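You operate a simulated robot arm through the tools that you are given. There is no shell and no other tool.

You are at the controls of a simulated two-armed robot. One attempt, no reset.

JOB
Swap the white-capped oil bottle for the black-capped one and pump the chain glass up to its line.
Fine: old bottle on the grey shelf; oil selector to chain, at the end to OFF; the other glass gets none; levers and valves stay. Set down upright: what you pick out.

The check looks at the end state, three seconds after you hand in, the way a careful person would. Anything else that was tipped, shoved, dropped, spilled or broken makes it a failure.

ROBOT AND FRAMES
Two 7-joint arms with fingered hands on one trunk that stands fixed in place. Base frame: the origin is at the foot of the trunk, x ahead of it, y to its left, z up. Units: cm, rad, N and s.
The left shoulder is at [7, 13.9, 113.3], the right one opposite. With the tool pointing down near the work surface each hand reaches from about 10 to 78 cm from the base axis, measured 20 degrees to its own side. Payload 3.9 kg a hand.
The tool frame of a hand sits at the grasp point between the pads (the TCP): z along the fingers, y along the line on which they close. The tips reach 2.9 cm beyond it. The gripper opens to 10 cm; its body begins 3.4 cm behind the TCP. The gripper is a hand of 5 fingers: y runs from the thumb to the fingers, the wrist lies at [-1.5, -10.5, -17.7] in the tool frame, and closing takes about 1.5 s.
Orientation is that of the tool frame in the base frame, as a unit quaternion [x, y, z, w]. With the fingers straight down and the wrist toward the robot, the tool's x, y and z point along [0, 1, 0], [1, 0, 0] and [0, 0, -1] of the base frame.

CONTROLS
- The arms move only by the tool send_rows. It takes "left_rows", "right_rows" or both (then of equal length, played together; a hand with none holds still); each is a list of rows, each an object (a shift or turn left out is 0, a gripper value left out holds the last) with "offset": the shift along the base's x, y, z in cm, a list of three; "turn": the turn, a rotation vector about the base's x, y, z in rad, a list of three. In form: [{"offset": [tx, ty, tz], "turn": [wx, wy, wz]}, ...]. A call has 1 to 20 rows; each row shifts and turns the commanded pose from where the row before left it. "left_jaw" and "right_jaw" are, for a hand that has rows, the opening, from 0 (shut) to 1 (fully open), set as the call begins (left out, the last holds). Each row takes 0.2 s and may step no farther than 5 cm and 0.15 rad from the row before; otherwise, or with a gripper value out of range, the whole call is refused. Where a pose cannot be reached the arm comes as near as it can. A force on the tool above 40 N (or 10 N above the force at the start of the call, whichever is more), or a blocked arm, ends the call early, and 0.2 s more pass. Each finger travels about 15.3 cm/s and halts on what it meets, pressing with about 23 N; the grip force reading is that of the motor and also rises with nothing between the fingers. The clock runs only during rows and for 0.2 s after the last one: add rows that do not move to give the fingers time. The reply holds the time, the measured pose of the TCP, the force on the tool along the base axes, the opening and the grip force, in the units named above and with some noise, with the torque about the TCP (base axes, N m) and any sound that the robot's microphone picked up.
- Cameras (640 x 400 px; columns grow to the right, rows downward): "scene" is now at [13.18, 3.51, 145.5]; the picture's right is [0.39, -0.92, 0.00], its down [-0.51, -0.22, -0.83] and it looks along [0.76, 0.33, -0.56] (base axes); focal length 246 px, centre (320, 200). "left" rides on the left gripper at [-6.6, -8.6, -12.1] in its tool frame; the picture's right is [-0.76, -0.31, 0.58], its down [0.59, -0.70, 0.40] and it looks along [0.28, 0.64, 0.71] (tool axes); focal length 247 px, centre (320, 200). "right" rides on the right gripper at [6.6, -8.6, -12.1] in its tool frame; the picture's right is [-0.76, 0.31, -0.58], its down [-0.59, -0.70, 0.40] and it looks along [-0.28, 0.64, 0.71] (tool axes); focal length 247 px, centre (320, 200). There is no depth. A picture from a camera that has moved, and an enlarged one, comes with that camera's place and axes in the base frame and with its lens.
- get_image(camera): a new picture of that camera. It takes no simulated time.
- raise_lower(by): slides the trunk up (or, below 0, down) by that many cm; the arms and the scene camera ride with it, the base frame stays. It gives what a move gives, with no picture.
- set_fingers(index, middle, ring, little, thumb_bend, thumb_turn, hand): sets how far each is bent, from 0 (flat) to 1 (curled in); at 0.3 the hand is open as for a grip, at 0.7 the pads meet at the TCP. One left out holds its place. A second passes; each finger stops where it meets its share of the squeeze, and holds until it gets a number again. A gripper value or a shape takes the hand back. It gives what a move gives, with no picture; readings hold the bend of each and the force on index, middle, ring, little, thumb and palm. thumb_turn goes from beside the hand (0) to across from the fingers (1), as for a grip.
- hand_shape(shape, hand): the hand has 5 fingers and takes this shape, open, in about a second: jaw (thumb against the fingers, like two jaws); tri (thumb and two fingers); tip (a fingertip pinch); poke (one finger out to press); point (the index stretched); flat (the hand flat); cup (the hand cupped); fist (a fist). The gripper value then closes the fingers along that shape, each until it touches; the sizes above hold for jaw. It gives what a move gives, with no picture.
- pan_tilt(pan, tilt): turns the head with the scene camera to pan (to the left, within 1.501 rad either way) and tilt (down, from -0.506 to 1.204), counted from straight ahead of the robot. It gives what a move gives.
- close_up(camera, box): a new picture of the part [left, top, right, bottom] of that camera's present view, enlarged. It takes no simulated time.
- finish_job(): hands the job in; it is judged then, once.

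Places have to be worked out from the pictures, the camera data and where the tool is seen. Open the grippers and draw the arms clear of the work before you hand the job in, unless the task says otherwise.

The tools are called after "Call:" as a command line: name --argument value ..., lists and objects as JSON in quotes. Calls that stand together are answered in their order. send_rows: Moves the arms, as the interface text tells. Its arguments: {"type":"object","properties":{"left_rows":{"type":"array"},"left_jaw":{"type":"number"},"right_rows":{"type":"array"},"right_jaw":{"type":"number"}},"required":[]} The other tools are called the same way: raise_lower (by) moves the trunk up or down; hand_shape (shape, hand) gives the hand a shape; set_fingers (index, middle, ring, little, thumb_bend, thumb_turn, hand) moves the fingers one by one; pan_tilt (pan, tilt) turns the head that bears the scene camera; get_image (camera) takes a picture; close_up (camera, box) takes an enlarged picture of a part of a camera's view; finish_job () hands the job in.

At the start:

```text
t: 0.0
left_tcp_pos: [45.08, 38.59, 126.27]
left_ee_rot: [0.577, 0.817, 0.0, 0.0]
left_force: [0.3, -0.6, 0.0]
left_wrist_torque: [-0.03, 0.05, -0.01]
left_gripper_width: 9.99
left_gripper_force: 0.0
left_shape: jaw
left_bend: [0.3, 0.3, 0.3, 0.3, 0.3, 0.98]
left_finger forces: [0.1, 0.0, 0.0, 0.0, 0.0, 0.0]
right_tcp_pos: [58.72, 0.08, 125.83]
right_ee_rot: [0.577, 0.817, 0.0, 0.0]
right_force: [0.5, -1.0, -0.2]
right_wrist_torque: [0.01, -0.02, 0.03]
right_gripper_width: 9.97
right_gripper_force: 0.1
right_shape: jaw
right_bend: [0.3, 0.3, 0.3, 0.3, 0.3, 0.98]
right_finger forces: [0.0, 0.0, 0.0, 0.1, 0.0, 0.0]
trunk travel left (down, up): [-77.5, 6.5]
head pan, tilt (commanded): [0.403, 0.593]
```

scene: 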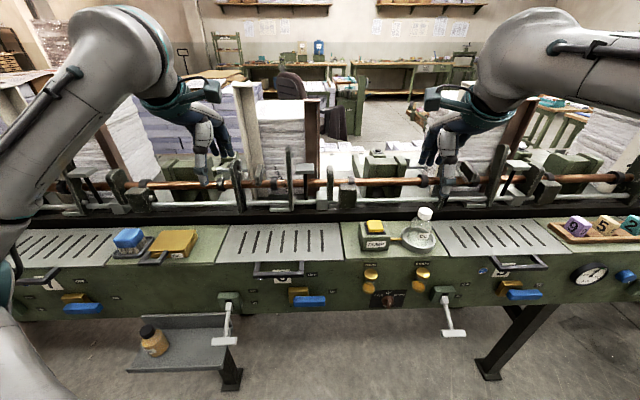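
right: 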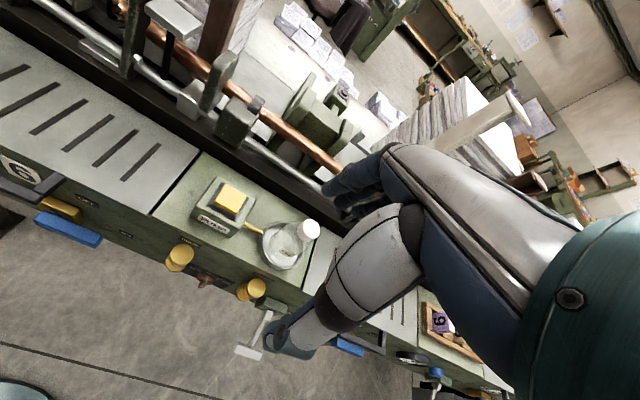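
left: 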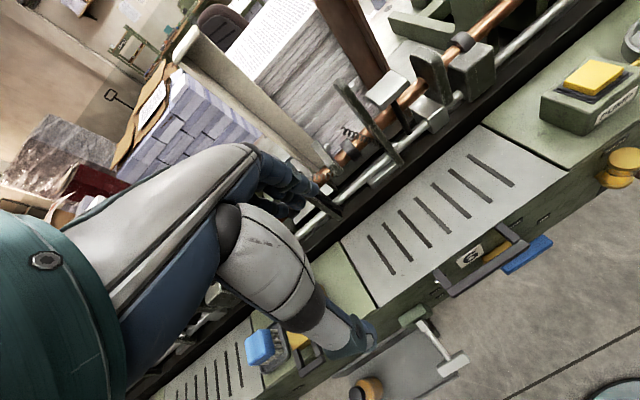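

I start by looking closely at the bench: the bottle in the cup, the pump block, the selector, glasses and the grey shelf.

Call:
close_up --camera "scene" --box '[340, 190, 460, 265]'

Call:
close_up --camera "scene" --box '[340, 250, 460, 325]'

Call:
close_up --camera "scene" --box '[100, 210, 260, 310]'

Call:
close_up --camera "scene" --box '[100, 290, 276, 400]'

Call:
close_up --camera "scene" --box '[460, 200, 640, 312]'

```text
5.33 times, centred on (400, 228) of scene
camera zoom: at [13.18, 3.51, 145.5], right [0.39, -0.92, 0.0], down [-0.51, -0.22, -0.83], along [0.76, 0.33, -0.56], focal length 1313 px, centre (-107, 53)
```

zoom: 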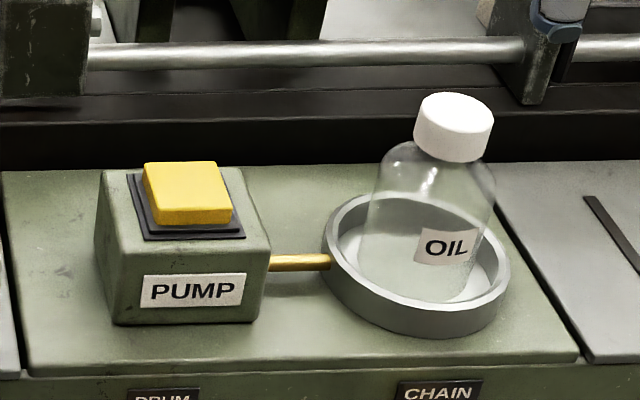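

```text
5.33 times, centred on (400, 288) of scene
camera zoom: at [13.18, 3.51, 145.5], right [0.39, -0.92, 0.0], down [-0.51, -0.22, -0.83], along [0.76, 0.33, -0.56], focal length 1313 px, centre (-107, -267)
```

zoom: 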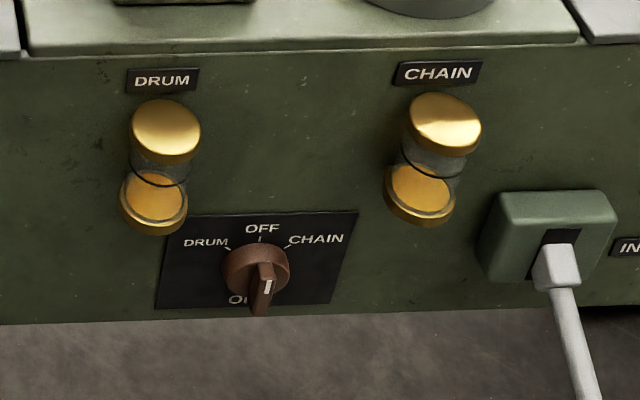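

```text
4.00 times, centred on (180, 260) of scene
camera zoom: at [13.18, 3.51, 145.5], right [0.39, -0.92, 0.0], down [-0.51, -0.22, -0.83], along [0.76, 0.33, -0.56], focal length 985 px, centre (880, -40)
```

zoom: 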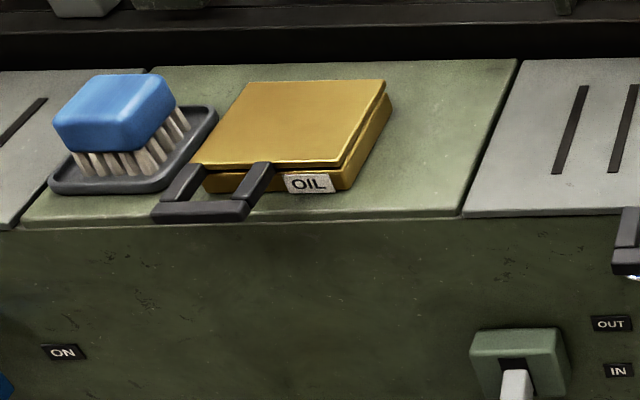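

```text
3.64 times, centred on (188, 345) of scene
camera zoom: at [13.18, 3.51, 145.5], right [0.39, -0.92, 0.0], down [-0.51, -0.22, -0.83], along [0.76, 0.33, -0.56], focal length 895 px, centre (800, -327)
```

zoom: 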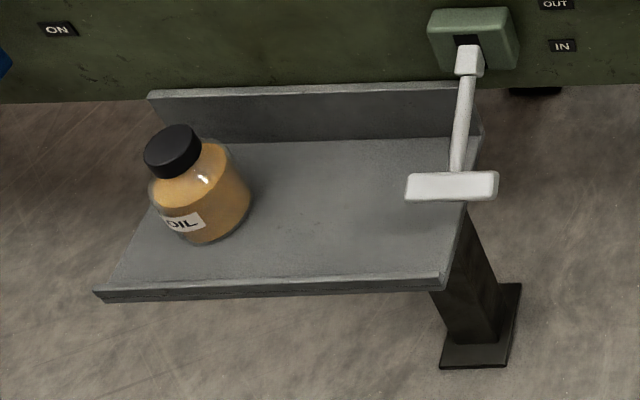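

```text
3.56 times, centred on (550, 256) of scene
camera zoom: at [13.18, 3.51, 145.5], right [0.39, -0.92, 0.0], down [-0.51, -0.22, -0.83], along [0.76, 0.33, -0.56], focal length 875 px, centre (-498, 1)
```

zoom: 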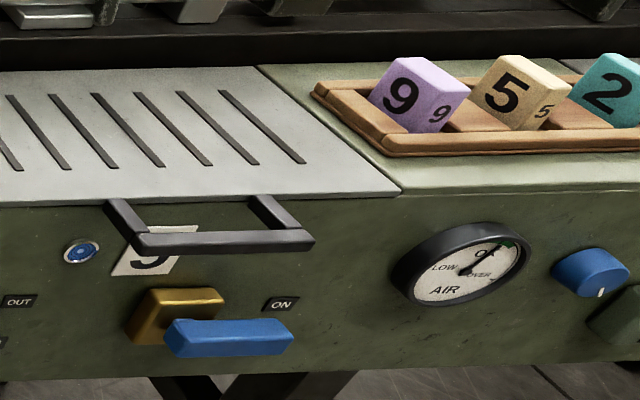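

Triangulating the white cap between scene and right cameras gives about (75.5, -1.6, 103.6). I'll look at enlarged wrist-camera views to fix the bench, pump, selector and shelf positions.

Call:
close_up --camera "right" --box '[140, 160, 340, 285]'

Call:
close_up --camera "right" --box '[140, 235, 300, 335]'

Call:
close_up --camera "left" --box '[240, 280, 480, 400]'

Call:
close_up --camera "left" --box '[520, 30, 640, 240]'

Call:
close_up --camera "scene" --box '[365, 265, 435, 310]'

```text
3.20 times, centred on (240, 222) of right
camera zoom: at [48.3, 3.28, 137.89], right [0.54, -0.61, 0.58], down [-0.46, -0.79, -0.4], along [0.7, -0.05, -0.71], focal length 790 px, centre (576, 128)
```

zoom: 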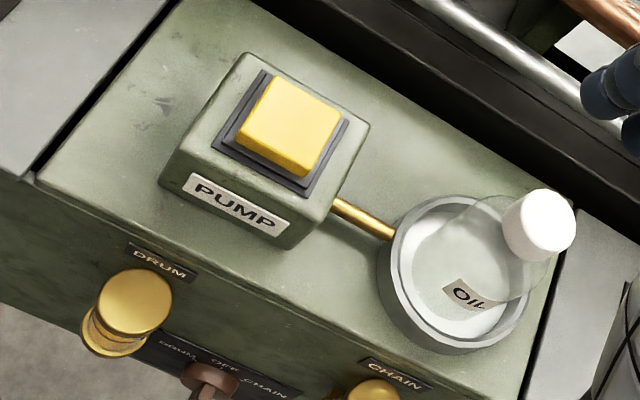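

```text
4.00 times, centred on (220, 285) of right
camera zoom: at [48.3, 3.28, 137.89], right [0.54, -0.61, 0.58], down [-0.46, -0.79, -0.4], along [0.7, -0.05, -0.71], focal length 988 px, centre (720, -140)
```

zoom: 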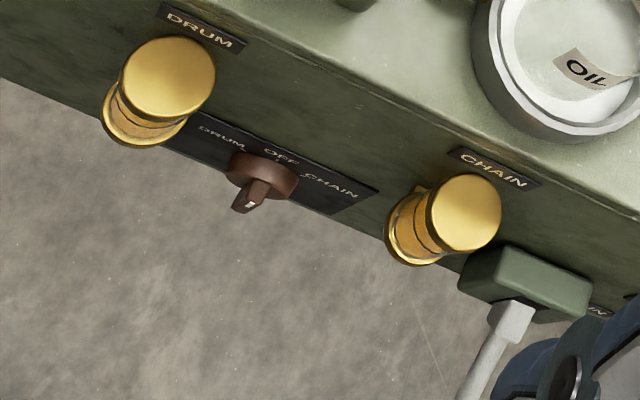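

```text
2.67 times, centred on (360, 340) of left
camera zoom: at [39.17, 29.41, 138.4], right [-0.04, -0.82, -0.58], down [-0.86, 0.32, -0.4], along [0.51, 0.48, -0.71], focal length 659 px, centre (213, -173)
```

zoom: 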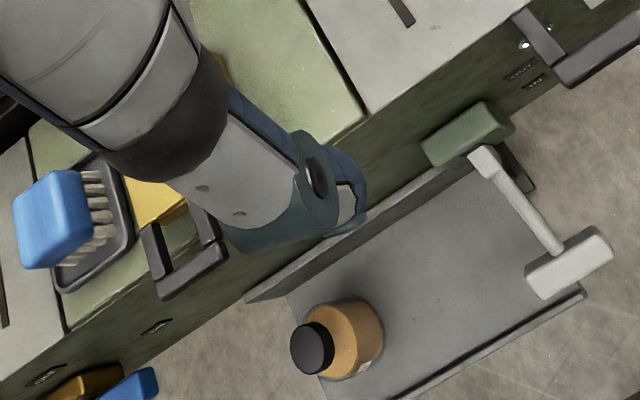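

```text
1.90 times, centred on (580, 135) of left
camera zoom: at [39.17, 29.41, 138.4], right [-0.04, -0.82, -0.58], down [-0.86, 0.32, -0.4], along [0.51, 0.48, -0.71], focal length 470 px, centre (-175, 324)
```

zoom: 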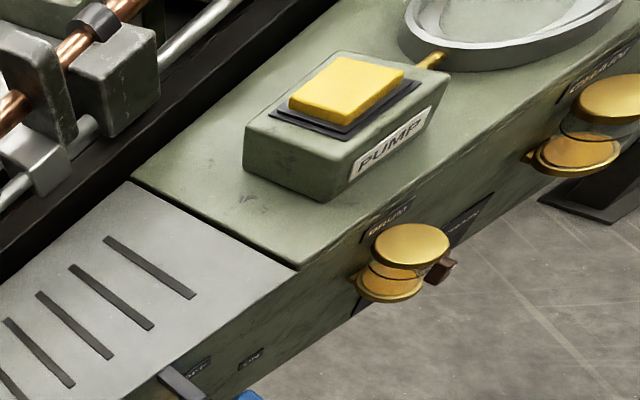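

```text
8.89 times, centred on (400, 288) of scene
camera zoom: at [13.18, 3.51, 145.5], right [0.39, -0.92, 0.0], down [-0.51, -0.22, -0.83], along [0.76, 0.33, -0.56], focal length 2188 px, centre (-391, -578)
```

zoom: 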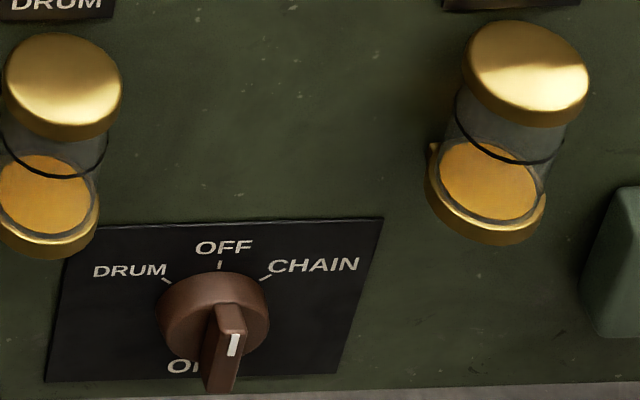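

Bench: deck at about z≈92.7, yawed ~25.5°; ring cup near (75.2,-1.9), pump button near (68.8,10.4,100.4), selector near (65,2,75.5), chain glass near (67.3,-5.3,82–89), black cap near (28.8,66,71.8). I pan the head to see the shelf better.

Call:
pan_tilt --pan 1.05 --tilt 0.85

Call:
get_image --camera "scene"

```text
t: 1.0
left_tcp_pos: [45.09, 38.55, 126.33]
left_ee_rot: [0.577, 0.817, 0.0, 0.0]
left_force: [-0.2, 0.0, 0.5]
left_wrist_torque: [-0.02, -0.01, 0.01]
left_gripper_width: 9.98
left_gripper_force: 0.0
left_shape: jaw
left_bend: [0.3, 0.3, 0.3, 0.3, 0.3, 0.98]
left_finger forces: [0.0, 0.0, 0.0, 0.1, 0.0, 0.0]
right_tcp_pos: [58.6, -0.16, 125.78]
right_ee_rot: [0.576, 0.817, 0.0, 0.0]
right_force: [0.5, 0.1, 0.1]
right_wrist_torque: [0.02, 0.01, 0.01]
right_gripper_width: 9.96
right_gripper_force: 0.0
right_shape: jaw
right_bend: [0.3, 0.3, 0.3, 0.3, 0.3, 0.98]
right_finger forces: [0.0, 0.1, 0.0, 0.1, 0.0, 0.0]
trunk travel left (down, up): [-77.5, 6.5]
head pan, tilt (commanded): [1.051, 0.85]
```

```text
taken
camera scene: at [8.93, 6.81, 143.35], right [0.87, -0.5, 0.0], down [-0.37, -0.65, -0.66], along [0.33, 0.57, -0.75], focal length 246 px, centre (320, 200)
```

scene: 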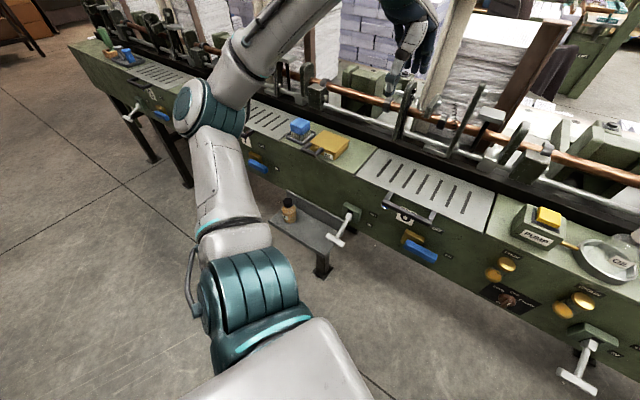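

I zoom in on the shelf and the bottle.

Call:
close_up --camera "scene" --box '[240, 180, 384, 270]'

Call:
close_up --camera "scene" --box '[480, 230, 640, 330]'

```text
4.44 times, centred on (312, 225) of scene
camera zoom: at [8.93, 6.81, 143.35], right [0.87, -0.5, 0.0], down [-0.37, -0.65, -0.66], along [0.33, 0.57, -0.75], focal length 1094 px, centre (356, 89)
```

zoom: 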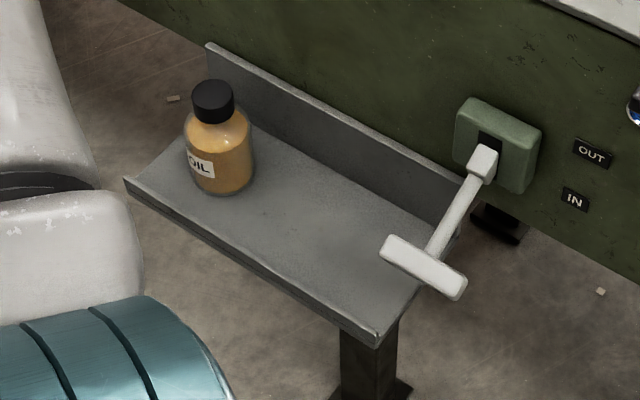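

```text
4.00 times, centred on (560, 280) of scene
camera zoom: at [8.93, 6.81, 143.35], right [0.87, -0.5, 0.0], down [-0.37, -0.65, -0.66], along [0.33, 0.57, -0.75], focal length 985 px, centre (-640, -120)
```

zoom: 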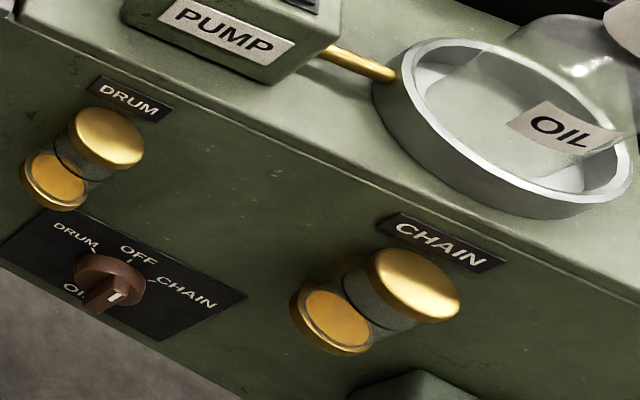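

The shelf surface is at about z≈60, spanning roughly (20.7,71.3)–(32.4,44.7) along its front; the T-lever is just past its right end at z≈73.5. First I draw the right hand back out of the way and return the head to the bench.

Call:
send_rows --right_rows '[{"offset": [-2.5, -4, 0]}, {"offset": [-2.5, -4, 0]}, {"offset": [-2.5, -4, 0]}, {"offset": [-2.5, -4, 0]}, {"offset": [-2.5, -4, 0]}, {"offset": [-2.5, -4, 0]}, {"offset": [-2, -3, 0]}, {"offset": [0, 0, 0]}]'

Call:
pan_tilt --pan 0.25 --tilt 0.65

Call:
get_image --camera "scene"

```text
t: 2.8
left_tcp_pos: [45.12, 38.76, 126.25]
left_ee_rot: [0.577, 0.817, 0.0, 0.001]
left_force: [0.6, 0.3, -0.2]
left_wrist_torque: [-0.02, -0.01, 0.03]
left_gripper_width: 9.99
left_gripper_force: 0.0
left_shape: jaw
left_bend: [0.3, 0.3, 0.3, 0.3, 0.3, 0.98]
left_finger forces: [0.1, 0.1, 0.0, 0.1, 0.0, 0.1]
right_tcp_pos: [41.73, -26.88, 125.65]
right_ee_rot: [0.577, 0.817, -0.001, 0.001]
right_force: [1.0, -0.4, 0.8]
right_wrist_torque: [-0.02, 0.05, 0.02]
right_gripper_width: 9.96
right_gripper_force: 0.0
right_shape: jaw
right_bend: [0.3, 0.3, 0.3, 0.3, 0.3, 0.98]
right_finger forces: [0.1, 0.0, 0.0, 0.0, 0.0, 0.1]
trunk travel left (down, up): [-77.5, 6.5]
head pan, tilt (commanded): [1.051, 0.85]
```

```text
t: 4.0
left_tcp_pos: [45.07, 38.49, 126.34]
left_ee_rot: [0.577, 0.816, 0.0, 0.001]
left_force: [0.3, 0.7, 0.1]
left_wrist_torque: [0.01, 0.02, -0.01]
left_gripper_width: 9.97
left_gripper_force: 0.0
left_shape: jaw
left_bend: [0.3, 0.3, 0.3, 0.3, 0.3, 0.98]
left_finger forces: [0.0, 0.0, 0.0, 0.0, 0.0, 0.0]
right_tcp_pos: [41.52, -27.11, 125.62]
right_ee_rot: [0.577, 0.817, -0.001, 0.0]
right_force: [0.5, -0.3, -0.2]
right_wrist_torque: [0.01, 0.0, 0.01]
right_gripper_width: 9.97
right_gripper_force: 0.0
right_shape: jaw
right_bend: [0.3, 0.3, 0.3, 0.3, 0.3, 0.98]
right_finger forces: [0.1, 0.1, 0.0, 0.0, 0.0, 0.1]
trunk travel left (down, up): [-77.5, 6.5]
head pan, tilt (commanded): [0.25, 0.649]
```

```text
taken
camera scene: at [13.45, 2.2, 145.01], right [0.25, -0.97, 0.0], down [-0.59, -0.15, -0.8], along [0.77, 0.2, -0.6], focal length 246 px, centre (320, 200)
```

scene: 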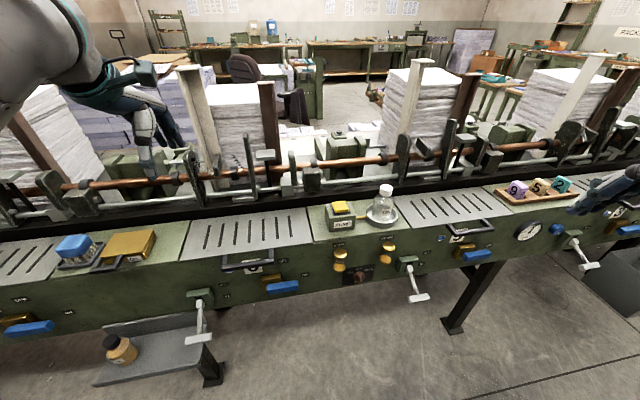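

The area over the ring is clear now. I move the left hand toward a spot above the white bottle, yawing it so the wrist points back to the left shoulder.

Call:
send_rows --left_rows '[{"offset": [2.5, -3.86, -0.4], "turn": [0, 0, -0.055]}, {"offset": [2.5, -3.86, -0.4], "turn": [0, 0, -0.055]}, {"offset": [2.5, -3.86, -0.4], "turn": [0, 0, -0.055]}, {"offset": [2.5, -3.86, -0.4], "turn": [0, 0, -0.055]}, {"offset": [2.5, -3.86, -0.4], "turn": [0, 0, -0.055]}, {"offset": [2.5, -3.86, -0.4], "turn": [0, 0, -0.055]}, {"offset": [2.5, -3.86, -0.4], "turn": [0, 0, -0.055]}, {"offset": [2.5, -3.86, -0.4], "turn": [0, 0, -0.055]}, {"offset": [2.5, -3.86, -0.4], "turn": [0, 0, -0.055]}, {"offset": [2.5, -3.86, -0.4], "turn": [0, 0, -0.055]}, {"offset": [0, 0, 0]}]'

Call:
get_image --camera "scene"

Call:
get_image --camera "left"

```text
t: 6.4
left_tcp_pos: [69.96, 0.24, 122.21]
left_ee_rot: [0.777, 0.629, -0.001, 0.001]
left_force: [-0.8, 0.1, 0.5]
left_wrist_torque: [-0.02, 0.0, -0.02]
left_gripper_width: 9.98
left_gripper_force: 0.0
left_shape: jaw
left_bend: [0.3, 0.3, 0.3, 0.3, 0.3, 0.98]
left_finger forces: [0.0, 0.1, 0.0, 0.0, 0.1, 0.1]
right_tcp_pos: [41.5, -26.96, 125.63]
right_ee_rot: [0.577, 0.817, 0.002, 0.001]
right_force: [0.3, 0.1, -0.3]
right_wrist_torque: [-0.01, -0.05, -0.02]
right_gripper_width: 9.98
right_gripper_force: 0.1
right_shape: jaw
right_bend: [0.3, 0.3, 0.3, 0.3, 0.3, 0.98]
right_finger forces: [0.1, 0.1, 0.0, 0.0, 0.0, 0.0]
trunk travel left (down, up): [-77.5, 6.5]
head pan, tilt (commanded): [0.25, 0.649]
```

```text
taken
camera scene: at [13.29, 2.29, 145.03], right [0.25, -0.97, 0.0], down [-0.58, -0.15, -0.8], along [0.77, 0.2, -0.6], focal length 246 px, centre (320, 200)
```

scene: 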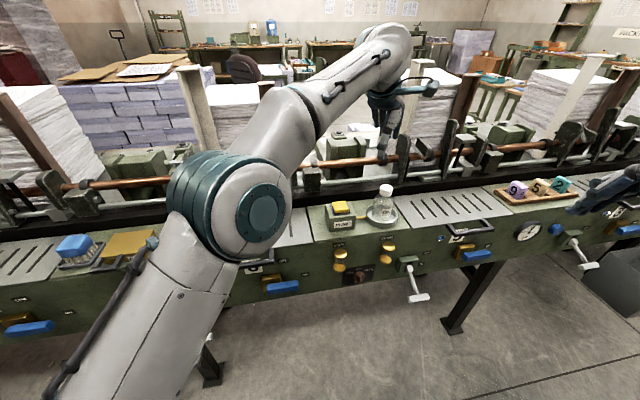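

```text
taken
camera left: at [60.22, -4.52, 134.18], right [-0.46, -0.68, -0.58], down [-0.56, 0.72, -0.4], along [0.69, 0.14, -0.71], focal length 247 px, centre (320, 200)
```

left: 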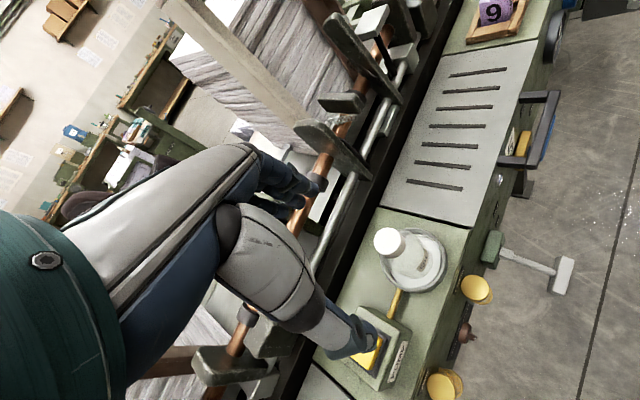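

The arm reaches well here. I zoom the left camera on the bottle and ring to refine the location.

Call:
close_up --camera "left" --box '[340, 190, 500, 290]'

Call:
close_up --camera "scene" --box '[320, 160, 448, 240]'

```text
4.00 times, centred on (420, 240) of left
camera zoom: at [60.22, -4.52, 134.18], right [-0.46, -0.68, -0.58], down [-0.56, 0.72, -0.4], along [0.69, 0.14, -0.71], focal length 988 px, centre (-80, 40)
```

zoom: 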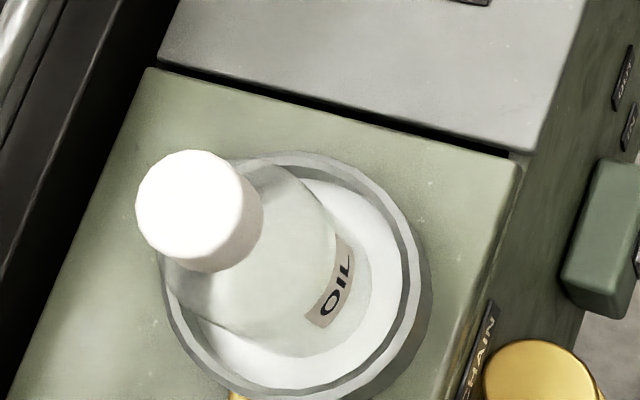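

```text
5.00 times, centred on (384, 200) of scene
camera zoom: at [13.29, 2.29, 145.03], right [0.25, -0.97, 0.0], down [-0.58, -0.15, -0.8], along [0.77, 0.2, -0.6], focal length 1231 px, centre (0, 200)
```

zoom: 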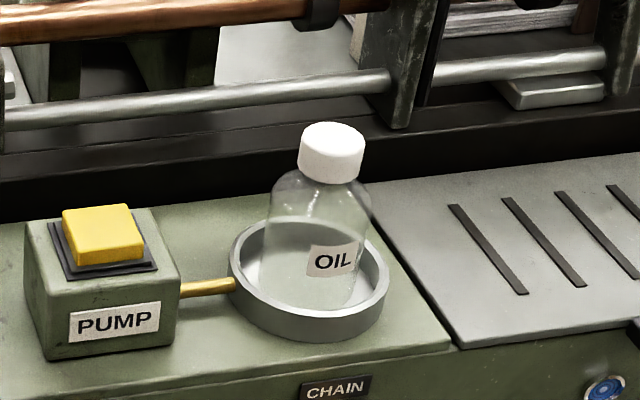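

Refined bottle axis is about (74.8,-2.0), cap top about z=105.2, cap ≈3.8 cm across. I move above it at z=115 and check.

Call:
send_rows --left_rows '[{"offset": [2.45, -1.1, -2]}, {"offset": [2.45, -1.1, -3]}, {"offset": [0, 0, -2]}, {"offset": [0, 0, 0]}]' --left_jaw 1.0

Call:
get_image --camera "left"

Call:
close_up --camera "scene" --box '[300, 90, 460, 240]'

```text
t: 7.4
left_tcp_pos: [73.74, -0.7, 114.89]
left_ee_rot: [0.777, 0.629, 0.001, 0.0]
left_force: [-0.3, -0.5, 0.5]
left_wrist_torque: [0.0, -0.02, 0.0]
left_gripper_width: 9.99
left_gripper_force: 0.0
left_shape: jaw
left_bend: [0.3, 0.3, 0.3, 0.3, 0.3, 0.98]
left_finger forces: [0.0, 0.0, 0.1, 0.1, 0.0, 0.0]
left hand out of reach, approached as far as the arm can: row 1, 2, 3
right_tcp_pos: [41.65, -27.05, 125.64]
right_ee_rot: [0.576, 0.817, 0.0, 0.0]
right_force: [-0.6, 0.5, 0.5]
right_wrist_torque: [0.03, 0.0, -0.03]
right_gripper_width: 10.0
right_gripper_force: 0.1
right_shape: jaw
right_bend: [0.3, 0.3, 0.3, 0.3, 0.3, 0.98]
right_finger forces: [0.0, 0.0, 0.1, 0.0, 0.0, 0.0]
trunk travel left (down, up): [-77.5, 6.5]
head pan, tilt (commanded): [0.25, 0.649]
```

```text
taken
camera left: at [63.98, -5.57, 126.9], right [-0.46, -0.68, -0.58], down [-0.57, 0.72, -0.4], along [0.69, 0.14, -0.71], focal length 247 px, centre (320, 200)
```

left: 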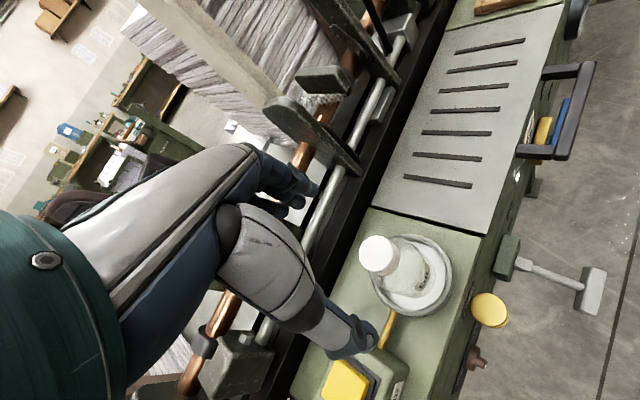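

```text
2.67 times, centred on (380, 165) of scene
camera zoom: at [13.36, 2.19, 145.02], right [0.25, -0.97, 0.0], down [-0.59, -0.15, -0.8], along [0.77, 0.2, -0.6], focal length 656 px, centre (160, 293)
```

zoom: 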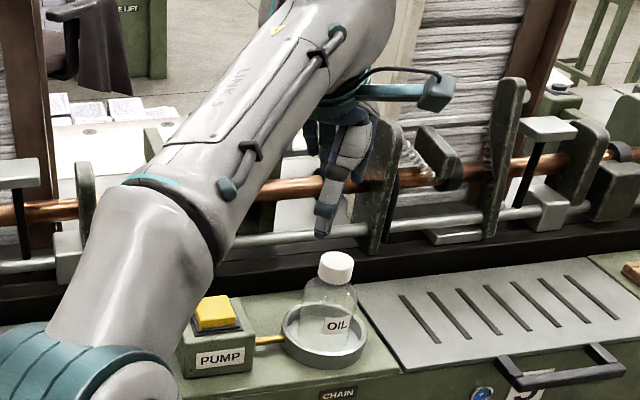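

Here the arm fell about 1.7 cm short because the wrist is above shoulder height; raising the trunk brings the shoulder level with the wrist and gains reach. I raise it 6 cm.

Call:
raise_lower --by 6.0

Call:
send_rows --left_rows '[{"offset": [0, 0, -3]}, {"offset": [0, 0, -3]}, {"offset": [0, 0, 0]}]' --left_jaw 1.0

```text
t: 8.4
left_tcp_pos: [73.86, -0.88, 120.7]
left_ee_rot: [0.777, 0.629, 0.0, 0.0]
left_force: [-0.3, 0.6, 0.1]
left_wrist_torque: [-0.02, -0.04, -0.02]
left_gripper_width: 9.98
left_gripper_force: 0.0
left_shape: jaw
left_bend: [0.3, 0.3, 0.3, 0.3, 0.3, 0.98]
left_finger forces: [0.0, 0.0, 0.1, 0.0, 0.0, 0.1]
right_tcp_pos: [41.58, -27.03, 131.73]
right_ee_rot: [0.576, 0.817, 0.0, 0.0]
right_force: [0.9, 0.5, -0.3]
right_wrist_torque: [0.04, -0.02, -0.01]
right_gripper_width: 9.99
right_gripper_force: 0.0
right_shape: jaw
right_bend: [0.3, 0.3, 0.3, 0.3, 0.3, 0.98]
right_finger forces: [0.0, 0.1, 0.1, 0.0, 0.0, 0.1]
trunk travel left (down, up): [-83.5, 0.5]
head pan, tilt (commanded): [0.25, 0.649]
```

```text
t: 9.2
left_tcp_pos: [75.13, -1.33, 115.16]
left_ee_rot: [0.777, 0.629, -0.001, 0.0]
left_force: [0.0, -0.4, 0.3]
left_wrist_torque: [0.0, -0.03, -0.01]
left_gripper_width: 9.98
left_gripper_force: 0.1
left_shape: jaw
left_bend: [0.3, 0.3, 0.3, 0.3, 0.3, 0.98]
left_finger forces: [0.0, 0.1, 0.0, 0.0, 0.0, 0.0]
left hand out of reach, approached as far as the arm can: row 1, 2
right_tcp_pos: [41.62, -27.06, 131.65]
right_ee_rot: [0.577, 0.817, 0.001, 0.0]
right_force: [0.0, 0.9, -0.9]
right_wrist_torque: [-0.02, 0.01, 0.01]
right_gripper_width: 10.01
right_gripper_force: 0.1
right_shape: jaw
right_bend: [0.3, 0.3, 0.3, 0.3, 0.3, 0.98]
right_finger forces: [0.0, 0.0, 0.1, 0.0, 0.0, 0.1]
trunk travel left (down, up): [-83.5, 0.5]
head pan, tilt (commanded): [0.25, 0.649]
```

Now the pose comes closer. I descend to z≈109 (tips just above the cap) and check centring from both cameras.

Call:
send_rows --left_rows '[{"offset": [0, 0, -3]}, {"offset": [0, 0, -2]}, {"offset": [0, 0, 0]}]' --left_jaw 1.0

Call:
get_image --camera "left"

Call:
close_up --camera "scene" --box '[300, 120, 460, 260]'

Call:
get_image --camera "right"

```text
t: 10.0
left_tcp_pos: [76.1, -1.6, 110.28]
left_ee_rot: [0.777, 0.629, -0.001, 0.0]
left_force: [0.2, 0.5, 0.1]
left_wrist_torque: [0.0, 0.01, 0.02]
left_gripper_width: 9.99
left_gripper_force: 0.1
left_shape: jaw
left_bend: [0.3, 0.3, 0.3, 0.3, 0.3, 0.98]
left_finger forces: [0.0, 0.1, 0.0, 0.0, 0.0, 0.0]
left hand out of reach, approached as far as the arm can: row 1
right_tcp_pos: [41.63, -26.95, 131.57]
right_ee_rot: [0.576, 0.817, 0.001, 0.0]
right_force: [-0.5, 0.6, 0.0]
right_wrist_torque: [0.0, 0.02, 0.03]
right_gripper_width: 9.99
right_gripper_force: 0.0
right_shape: jaw
right_bend: [0.3, 0.3, 0.3, 0.3, 0.3, 0.98]
right_finger forces: [0.1, 0.0, 0.1, 0.0, 0.1, 0.0]
trunk travel left (down, up): [-83.5, 0.5]
head pan, tilt (commanded): [0.25, 0.649]
```

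```text
taken
camera left: at [66.3, -6.36, 122.28], right [-0.46, -0.68, -0.58], down [-0.57, 0.72, -0.4], along [0.69, 0.14, -0.71], focal length 247 px, centre (320, 200)
```

left: 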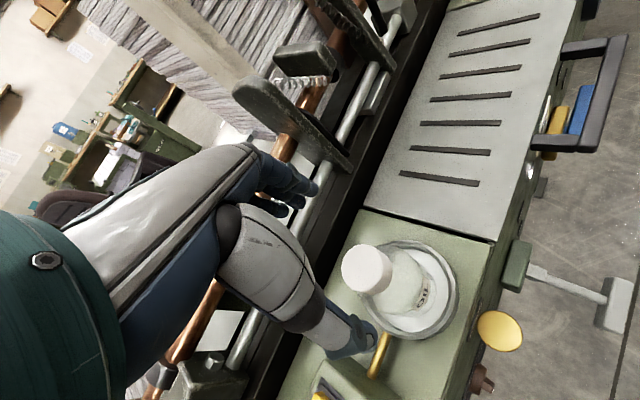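

```text
2.86 times, centred on (380, 190) of scene
camera zoom: at [13.4, 2.17, 151.02], right [0.25, -0.97, 0.0], down [-0.59, -0.15, -0.8], along [0.77, 0.2, -0.6], focal length 703 px, centre (149, 229)
```

zoom: 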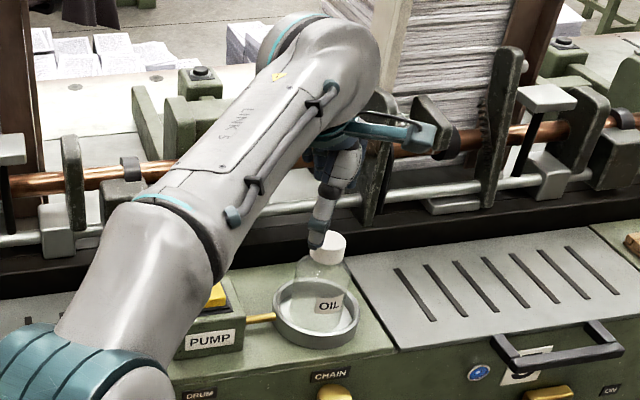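

```text
taken
camera right: at [31.26, -23.71, 143.74], right [0.54, -0.61, 0.58], down [-0.46, -0.79, -0.4], along [0.7, -0.05, -0.71], focal length 247 px, centre (320, 200)
```

right: 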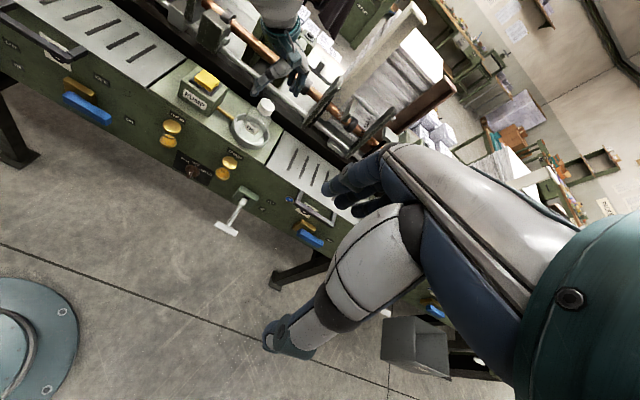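

The TCP reads (76.1,-1.6,110.3) while the cap is seen at about (74.7,-2.1), so I shift back 1.4 cm and down to 108, then re-check before enclosing the cap.

Call:
send_rows --left_rows '[{"offset": [-1.4, -0.5, -1]}, {"offset": [0, 0, -1]}, {"offset": [0, 0, 0]}]' --left_jaw 1.0

Call:
close_up --camera "left" --box '[240, 160, 480, 310]'

Call:
close_up --camera "right" --box '[200, 40, 328, 160]'

```text
t: 10.8
left_tcp_pos: [75.97, -2.58, 108.5]
left_ee_rot: [0.777, 0.63, -0.002, -0.001]
left_force: [0.0, -0.1, -0.6]
left_wrist_torque: [-0.01, -0.02, 0.02]
left_gripper_width: 9.96
left_gripper_force: 0.0
left_shape: jaw
left_bend: [0.3, 0.3, 0.3, 0.3, 0.3, 0.98]
left_finger forces: [0.0, 0.0, 0.0, 0.0, 0.0, 0.0]
left hand out of reach, approached as far as the arm can: row 1
right_tcp_pos: [41.66, -27.1, 131.74]
right_ee_rot: [0.576, 0.818, 0.001, 0.001]
right_force: [0.5, -0.6, -0.2]
right_wrist_torque: [0.0, -0.02, 0.03]
right_gripper_width: 9.98
right_gripper_force: 0.0
right_shape: jaw
right_bend: [0.3, 0.3, 0.3, 0.3, 0.3, 0.98]
right_finger forces: [0.0, 0.0, 0.1, 0.0, 0.0, 0.1]
trunk travel left (down, up): [-83.5, 0.5]
head pan, tilt (commanded): [0.25, 0.649]
```

```text
2.67 times, centred on (360, 235) of left
camera zoom: at [66.24, -7.29, 120.55], right [-0.46, -0.68, -0.58], down [-0.57, 0.72, -0.4], along [0.68, 0.14, -0.71], focal length 659 px, centre (213, 107)
```

zoom: 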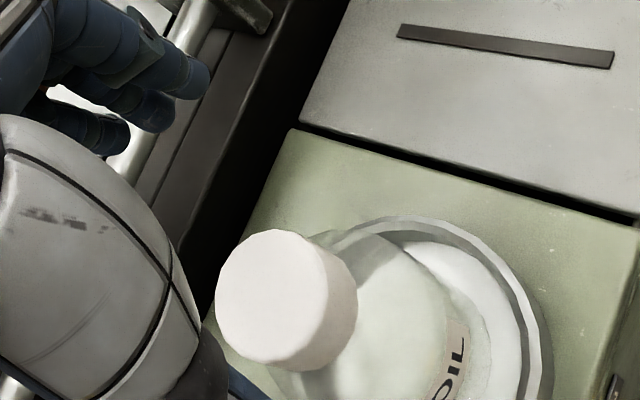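

```text
3.33 times, centred on (264, 100) of right
camera zoom: at [31.3, -23.7, 143.73], right [0.54, -0.61, 0.58], down [-0.46, -0.79, -0.4], along [0.7, -0.05, -0.71], focal length 823 px, centre (507, 533)
```

zoom: 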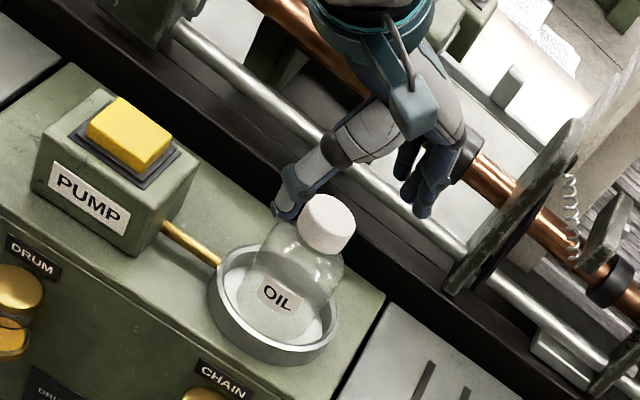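

The hand is a little past the cap toward the fingers. Before correcting, I hold still briefly to see whether the arm is still settling.

Call:
send_rows --left_rows '[{"offset": [0, 0, 0]}, {"offset": [0, 0, 0]}, {"offset": [0, 0, 0]}]'

```text
t: 11.6
left_tcp_pos: [75.99, -2.4, 108.42]
left_ee_rot: [0.777, 0.629, 0.0, -0.002]
left_force: [-0.2, 0.2, -0.3]
left_wrist_torque: [0.01, -0.01, 0.0]
left_gripper_width: 9.97
left_gripper_force: 0.0
left_shape: jaw
left_bend: [0.3, 0.3, 0.3, 0.3, 0.3, 0.98]
left_finger forces: [0.1, 0.0, 0.0, 0.0, 0.0, 0.0]
right_tcp_pos: [41.72, -27.01, 131.58]
right_ee_rot: [0.577, 0.817, 0.002, 0.0]
right_force: [-0.2, -0.3, -1.1]
right_wrist_torque: [-0.02, 0.04, 0.0]
right_gripper_width: 9.98
right_gripper_force: 0.0
right_shape: jaw
right_bend: [0.3, 0.3, 0.3, 0.3, 0.3, 0.98]
right_finger forces: [0.0, 0.1, 0.0, 0.0, 0.0, 0.0]
trunk travel left (down, up): [-83.5, 0.5]
head pan, tilt (commanded): [0.25, 0.649]
```

It is settled at (76.0,-2.4,108.4). I shift by (-1.3,+0.3) at this height and verify.

Call:
send_rows --left_rows '[{"offset": [-1.3, 0.3, 0]}, {"offset": [0, 0, 0]}, {"offset": [0, 0, 0]}]'

Call:
close_up --camera "left" --box '[240, 160, 480, 310]'

Call:
close_up --camera "right" --box '[200, 40, 328, 160]'

```text
t: 12.4
left_tcp_pos: [75.91, -2.56, 108.59]
left_ee_rot: [0.778, 0.629, -0.001, -0.001]
left_force: [0.7, -0.5, -0.5]
left_wrist_torque: [-0.06, 0.0, 0.0]
left_gripper_width: 9.99
left_gripper_force: 0.0
left_shape: jaw
left_bend: [0.3, 0.3, 0.3, 0.3, 0.3, 0.98]
left_finger forces: [0.1, 0.0, 0.0, 0.1, 0.0, 0.1]
left hand out of reach, approached as far as the arm can: row 1
right_tcp_pos: [41.7, -27.01, 131.6]
right_ee_rot: [0.577, 0.817, 0.001, 0.001]
right_force: [0.5, 1.0, 0.1]
right_wrist_torque: [-0.04, -0.01, 0.02]
right_gripper_width: 9.97
right_gripper_force: 0.1
right_shape: jaw
right_bend: [0.3, 0.3, 0.3, 0.3, 0.3, 0.98]
right_finger forces: [0.0, 0.1, 0.0, 0.0, 0.0, 0.0]
trunk travel left (down, up): [-83.5, 0.5]
head pan, tilt (commanded): [0.25, 0.649]
```

```text
2.67 times, centred on (360, 235) of left
camera zoom: at [66.23, -7.35, 120.62], right [-0.46, -0.68, -0.58], down [-0.57, 0.72, -0.4], along [0.68, 0.14, -0.71], focal length 659 px, centre (213, 107)
```

zoom: 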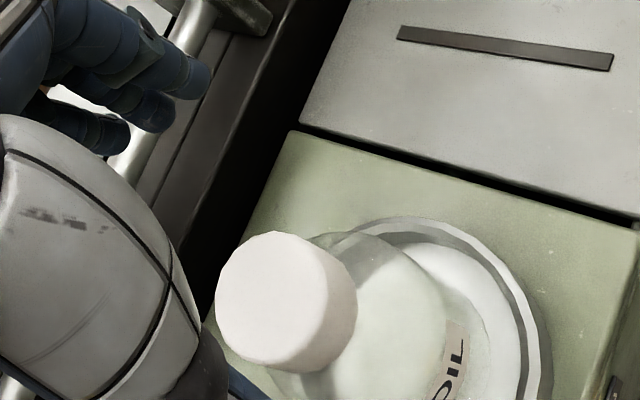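

```text
3.33 times, centred on (264, 100) of right
camera zoom: at [31.3, -23.7, 143.73], right [0.54, -0.61, 0.58], down [-0.46, -0.79, -0.4], along [0.7, -0.05, -0.71], focal length 823 px, centre (507, 533)
```

zoom: 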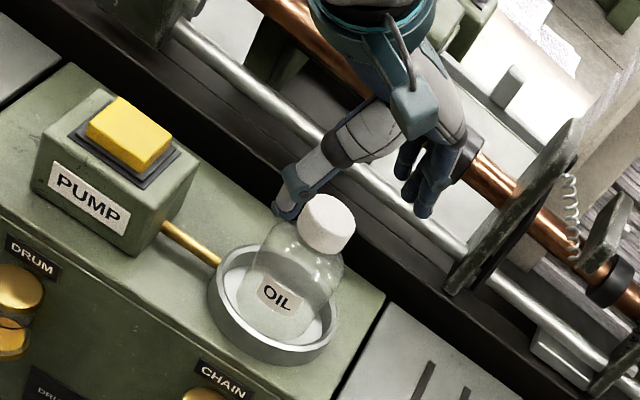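

The arm has not moved, so its commanded pose must still lie beyond its reach. I step further back in small moves until it follows.

Call:
send_rows --left_rows '[{"offset": [-0.7, 0.15, 0]}, {"offset": [0, 0, 0]}, {"offset": [0, 0, 0]}]'

```text
t: 13.2
left_tcp_pos: [75.89, -2.42, 108.57]
left_ee_rot: [0.777, 0.629, 0.0, -0.001]
left_force: [0.0, -0.4, 0.1]
left_wrist_torque: [-0.01, 0.02, 0.03]
left_gripper_width: 9.99
left_gripper_force: 0.2
left_shape: jaw
left_bend: [0.3, 0.3, 0.3, 0.3, 0.3, 0.98]
left_finger forces: [0.1, 0.0, 0.0, 0.0, 0.0, 0.0]
left hand out of reach, approached as far as the arm can: row 1
right_tcp_pos: [41.72, -27.05, 131.59]
right_ee_rot: [0.576, 0.817, 0.0, 0.0]
right_force: [-0.3, -0.4, 1.1]
right_wrist_torque: [0.03, 0.05, -0.01]
right_gripper_width: 9.99
right_gripper_force: 0.0
right_shape: jaw
right_bend: [0.3, 0.3, 0.3, 0.3, 0.3, 0.98]
right_finger forces: [0.0, 0.0, 0.1, 0.0, 0.1, 0.0]
trunk travel left (down, up): [-83.5, 0.5]
head pan, tilt (commanded): [0.25, 0.649]
```

Still stuck, probably at the straight-elbow limit. I lift up and pull back by a larger step to free it, keeping the fingers above the cap.

Call:
send_rows --left_rows '[{"offset": [0, 0, 4]}, {"offset": [-2, 0.5, 3]}, {"offset": [-3, 0.5, 0]}, {"offset": [0, 0, 0]}]'

```text
t: 14.2
left_tcp_pos: [70.71, -1.22, 115.39]
left_ee_rot: [0.777, 0.63, -0.001, 0.001]
left_force: [0.0, 0.2, 0.0]
left_wrist_torque: [0.01, 0.0, 0.01]
left_gripper_width: 10.01
left_gripper_force: 0.0
left_shape: jaw
left_bend: [0.3, 0.3, 0.3, 0.3, 0.3, 0.98]
left_finger forces: [0.0, 0.0, 0.0, 0.0, 0.1, 0.0]
left hand out of reach, approached as far as the arm can: row 1
right_tcp_pos: [41.76, -26.97, 131.61]
right_ee_rot: [0.577, 0.817, 0.0, 0.0]
right_force: [-0.6, 0.2, 0.1]
right_wrist_torque: [0.01, -0.01, -0.01]
right_gripper_width: 9.96
right_gripper_force: 0.0
right_shape: jaw
right_bend: [0.3, 0.3, 0.3, 0.3, 0.3, 0.98]
right_finger forces: [0.0, 0.0, 0.2, 0.1, 0.0, 0.0]
trunk travel left (down, up): [-83.5, 0.5]
head pan, tilt (commanded): [0.25, 0.649]
```

Free again: it is at (70.7,-1.2,115.4). I approach the bottle axis with margin, coming in diagonally to (74.6,-2.1,108.6).

Call:
send_rows --left_rows '[{"offset": [1.5, -0.3, -3]}, {"offset": [1.5, -0.3, -3]}, {"offset": [0.9, -0.3, -0.8]}, {"offset": [0, 0, 0]}]'

Call:
close_up --camera "left" --box '[240, 160, 480, 310]'

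Call:
close_up --camera "right" --box '[200, 40, 328, 160]'

```text
t: 15.2
left_tcp_pos: [74.5, -2.05, 108.72]
left_ee_rot: [0.777, 0.629, -0.001, 0.0]
left_force: [0.3, 0.2, -1.1]
left_wrist_torque: [0.04, 0.01, -0.02]
left_gripper_width: 9.99
left_gripper_force: 0.1
left_shape: jaw
left_bend: [0.3, 0.3, 0.3, 0.3, 0.3, 0.98]
left_finger forces: [0.0, 0.0, 0.0, 0.1, 0.0, 0.0]
right_tcp_pos: [41.72, -27.0, 131.65]
right_ee_rot: [0.576, 0.817, 0.0, 0.001]
right_force: [0.3, 0.7, -0.3]
right_wrist_torque: [0.0, 0.03, -0.01]
right_gripper_width: 9.97
right_gripper_force: 0.1
right_shape: jaw
right_bend: [0.3, 0.3, 0.3, 0.3, 0.3, 0.98]
right_finger forces: [0.0, 0.1, 0.0, 0.1, 0.0, 0.1]
trunk travel left (down, up): [-83.5, 0.5]
head pan, tilt (commanded): [0.25, 0.649]
```

```text
2.67 times, centred on (360, 235) of left
camera zoom: at [64.84, -6.86, 120.88], right [-0.46, -0.68, -0.58], down [-0.57, 0.72, -0.4], along [0.69, 0.14, -0.71], focal length 659 px, centre (213, 107)
```

zoom: 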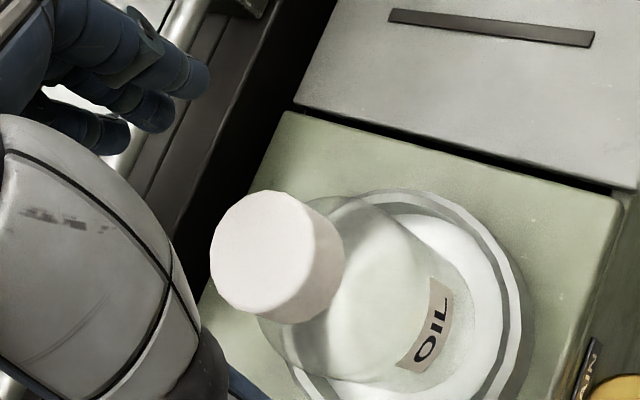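

```text
3.33 times, centred on (264, 100) of right
camera zoom: at [31.3, -23.71, 143.73], right [0.54, -0.61, 0.58], down [-0.46, -0.79, -0.4], along [0.7, -0.05, -0.71], focal length 823 px, centre (507, 533)
```

zoom: 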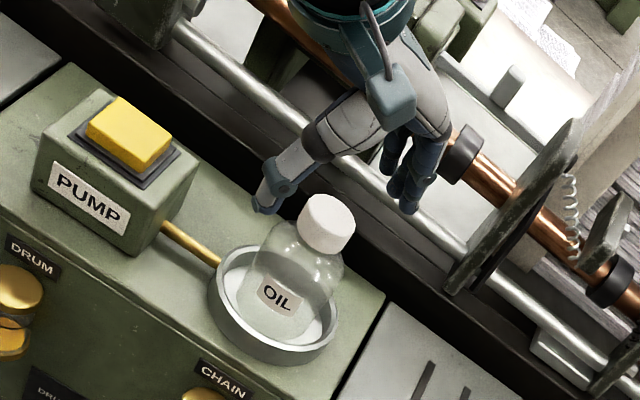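

Cap centre now computes to (74.7,-2.2) against TCP (74.5,-2.05): well centred. I descend to z≈104.3 so the pads are at cap height.

Call:
send_rows --left_rows '[{"offset": [0.2, -0.15, -1.5]}, {"offset": [0, 0, -1.5]}, {"offset": [0, 0, -1.4]}, {"offset": [0, 0, 0]}]'

Call:
close_up --camera "left" --box '[240, 160, 480, 310]'

Call:
close_up --camera "right" --box '[200, 40, 328, 160]'

```text
t: 16.2
left_tcp_pos: [74.92, -2.13, 104.3]
left_ee_rot: [0.777, 0.63, -0.001, 0.0]
left_force: [0.8, 0.1, 0.0]
left_wrist_torque: [-0.01, 0.03, 0.03]
left_gripper_width: 10.02
left_gripper_force: 0.1
left_shape: jaw
left_bend: [0.3, 0.3, 0.3, 0.3, 0.3, 0.98]
left_finger forces: [0.0, 0.1, 0.0, 0.1, 0.0, 0.0]
right_tcp_pos: [41.71, -27.0, 131.7]
right_ee_rot: [0.576, 0.817, 0.001, 0.0]
right_force: [0.6, 0.0, -0.7]
right_wrist_torque: [-0.01, 0.0, -0.01]
right_gripper_width: 9.96
right_gripper_force: 0.0
right_shape: jaw
right_bend: [0.3, 0.3, 0.3, 0.3, 0.3, 0.98]
right_finger forces: [0.0, 0.0, 0.0, 0.0, 0.1, 0.0]
trunk travel left (down, up): [-83.5, 0.5]
head pan, tilt (commanded): [0.25, 0.649]
```

```text
2.67 times, centred on (360, 235) of left
camera zoom: at [65.06, -7.0, 116.36], right [-0.46, -0.68, -0.58], down [-0.57, 0.72, -0.4], along [0.69, 0.14, -0.71], focal length 659 px, centre (213, 107)
```

zoom: 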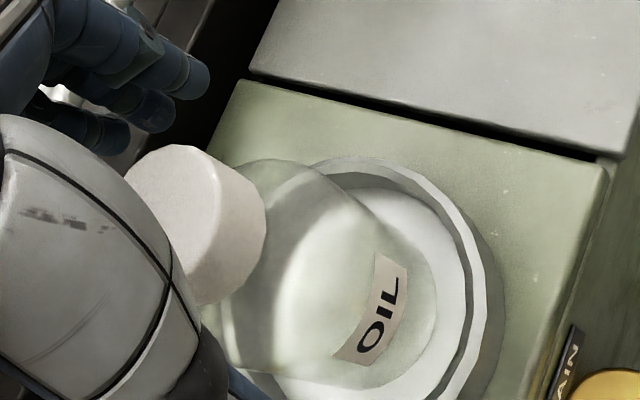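

```text
3.33 times, centred on (264, 100) of right
camera zoom: at [31.29, -23.71, 143.73], right [0.54, -0.61, 0.58], down [-0.46, -0.79, -0.4], along [0.7, -0.05, -0.71], focal length 823 px, centre (507, 533)
```

zoom: 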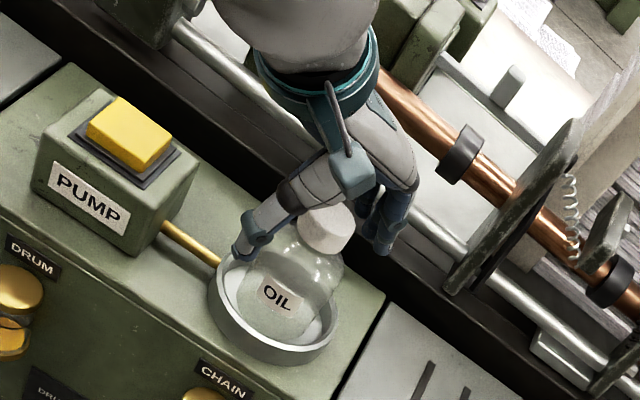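

Pads flank the cap well. I close the left hand on the cap and wait for it to settle.

Call:
send_rows --left_rows '[{"offset": [0, 0, 0]}, {"offset": [0, 0, 0]}, {"offset": [0, 0, 0]}, {"offset": [0, 0, 0]}, {"offset": [0, 0, 0]}, {"offset": [0, 0, 0]}, {"offset": [0, 0, 0]}, {"offset": [0, 0, 0]}]' --left_jaw 0.1

Call:
close_up --camera "left" --box '[200, 120, 520, 320]'

Call:
close_up --camera "right" --box '[200, 40, 328, 160]'

```text
t: 18.0
left_tcp_pos: [74.63, -2.12, 104.58]
left_ee_rot: [0.778, 0.628, 0.001, 0.001]
left_force: [0.4, -0.4, 10.5]
left_wrist_torque: [0.05, 0.04, -0.02]
left_gripper_width: 2.56
left_gripper_force: 23.3
left_shape: jaw
left_bend: [0.53, 0.53, 0.73, 0.58, 0.48, 1.0]
left_finger forces: [11.6, 10.4, 0.0, 0.0, 22.1, 0.0]
right_tcp_pos: [41.42, -26.99, 131.6]
right_ee_rot: [0.577, 0.817, 0.001, 0.0]
right_force: [0.1, -0.5, -0.1]
right_wrist_torque: [-0.03, 0.02, 0.0]
right_gripper_width: 9.99
right_gripper_force: 0.1
right_shape: jaw
right_bend: [0.3, 0.3, 0.3, 0.3, 0.3, 0.98]
right_finger forces: [0.1, 0.0, 0.0, 0.0, 0.0, 0.0]
trunk travel left (down, up): [-83.5, 0.5]
head pan, tilt (commanded): [0.25, 0.649]
```

```text
2.00 times, centred on (360, 220) of left
camera zoom: at [64.91, -7.0, 116.55], right [-0.46, -0.68, -0.58], down [-0.57, 0.72, -0.4], along [0.69, 0.14, -0.71], focal length 494 px, centre (240, 160)
```

zoom: 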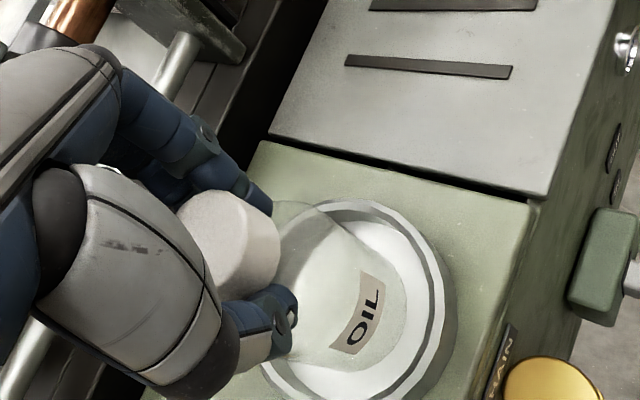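

```text
3.33 times, centred on (264, 100) of right
camera zoom: at [31.08, -23.72, 143.79], right [0.54, -0.61, 0.58], down [-0.46, -0.79, -0.4], along [0.7, -0.05, -0.71], focal length 823 px, centre (507, 533)
```

zoom: 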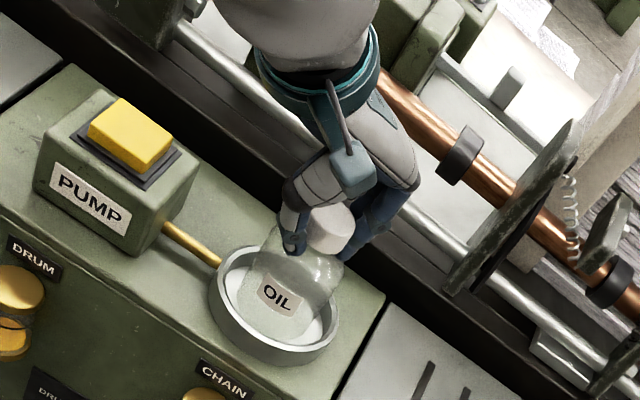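

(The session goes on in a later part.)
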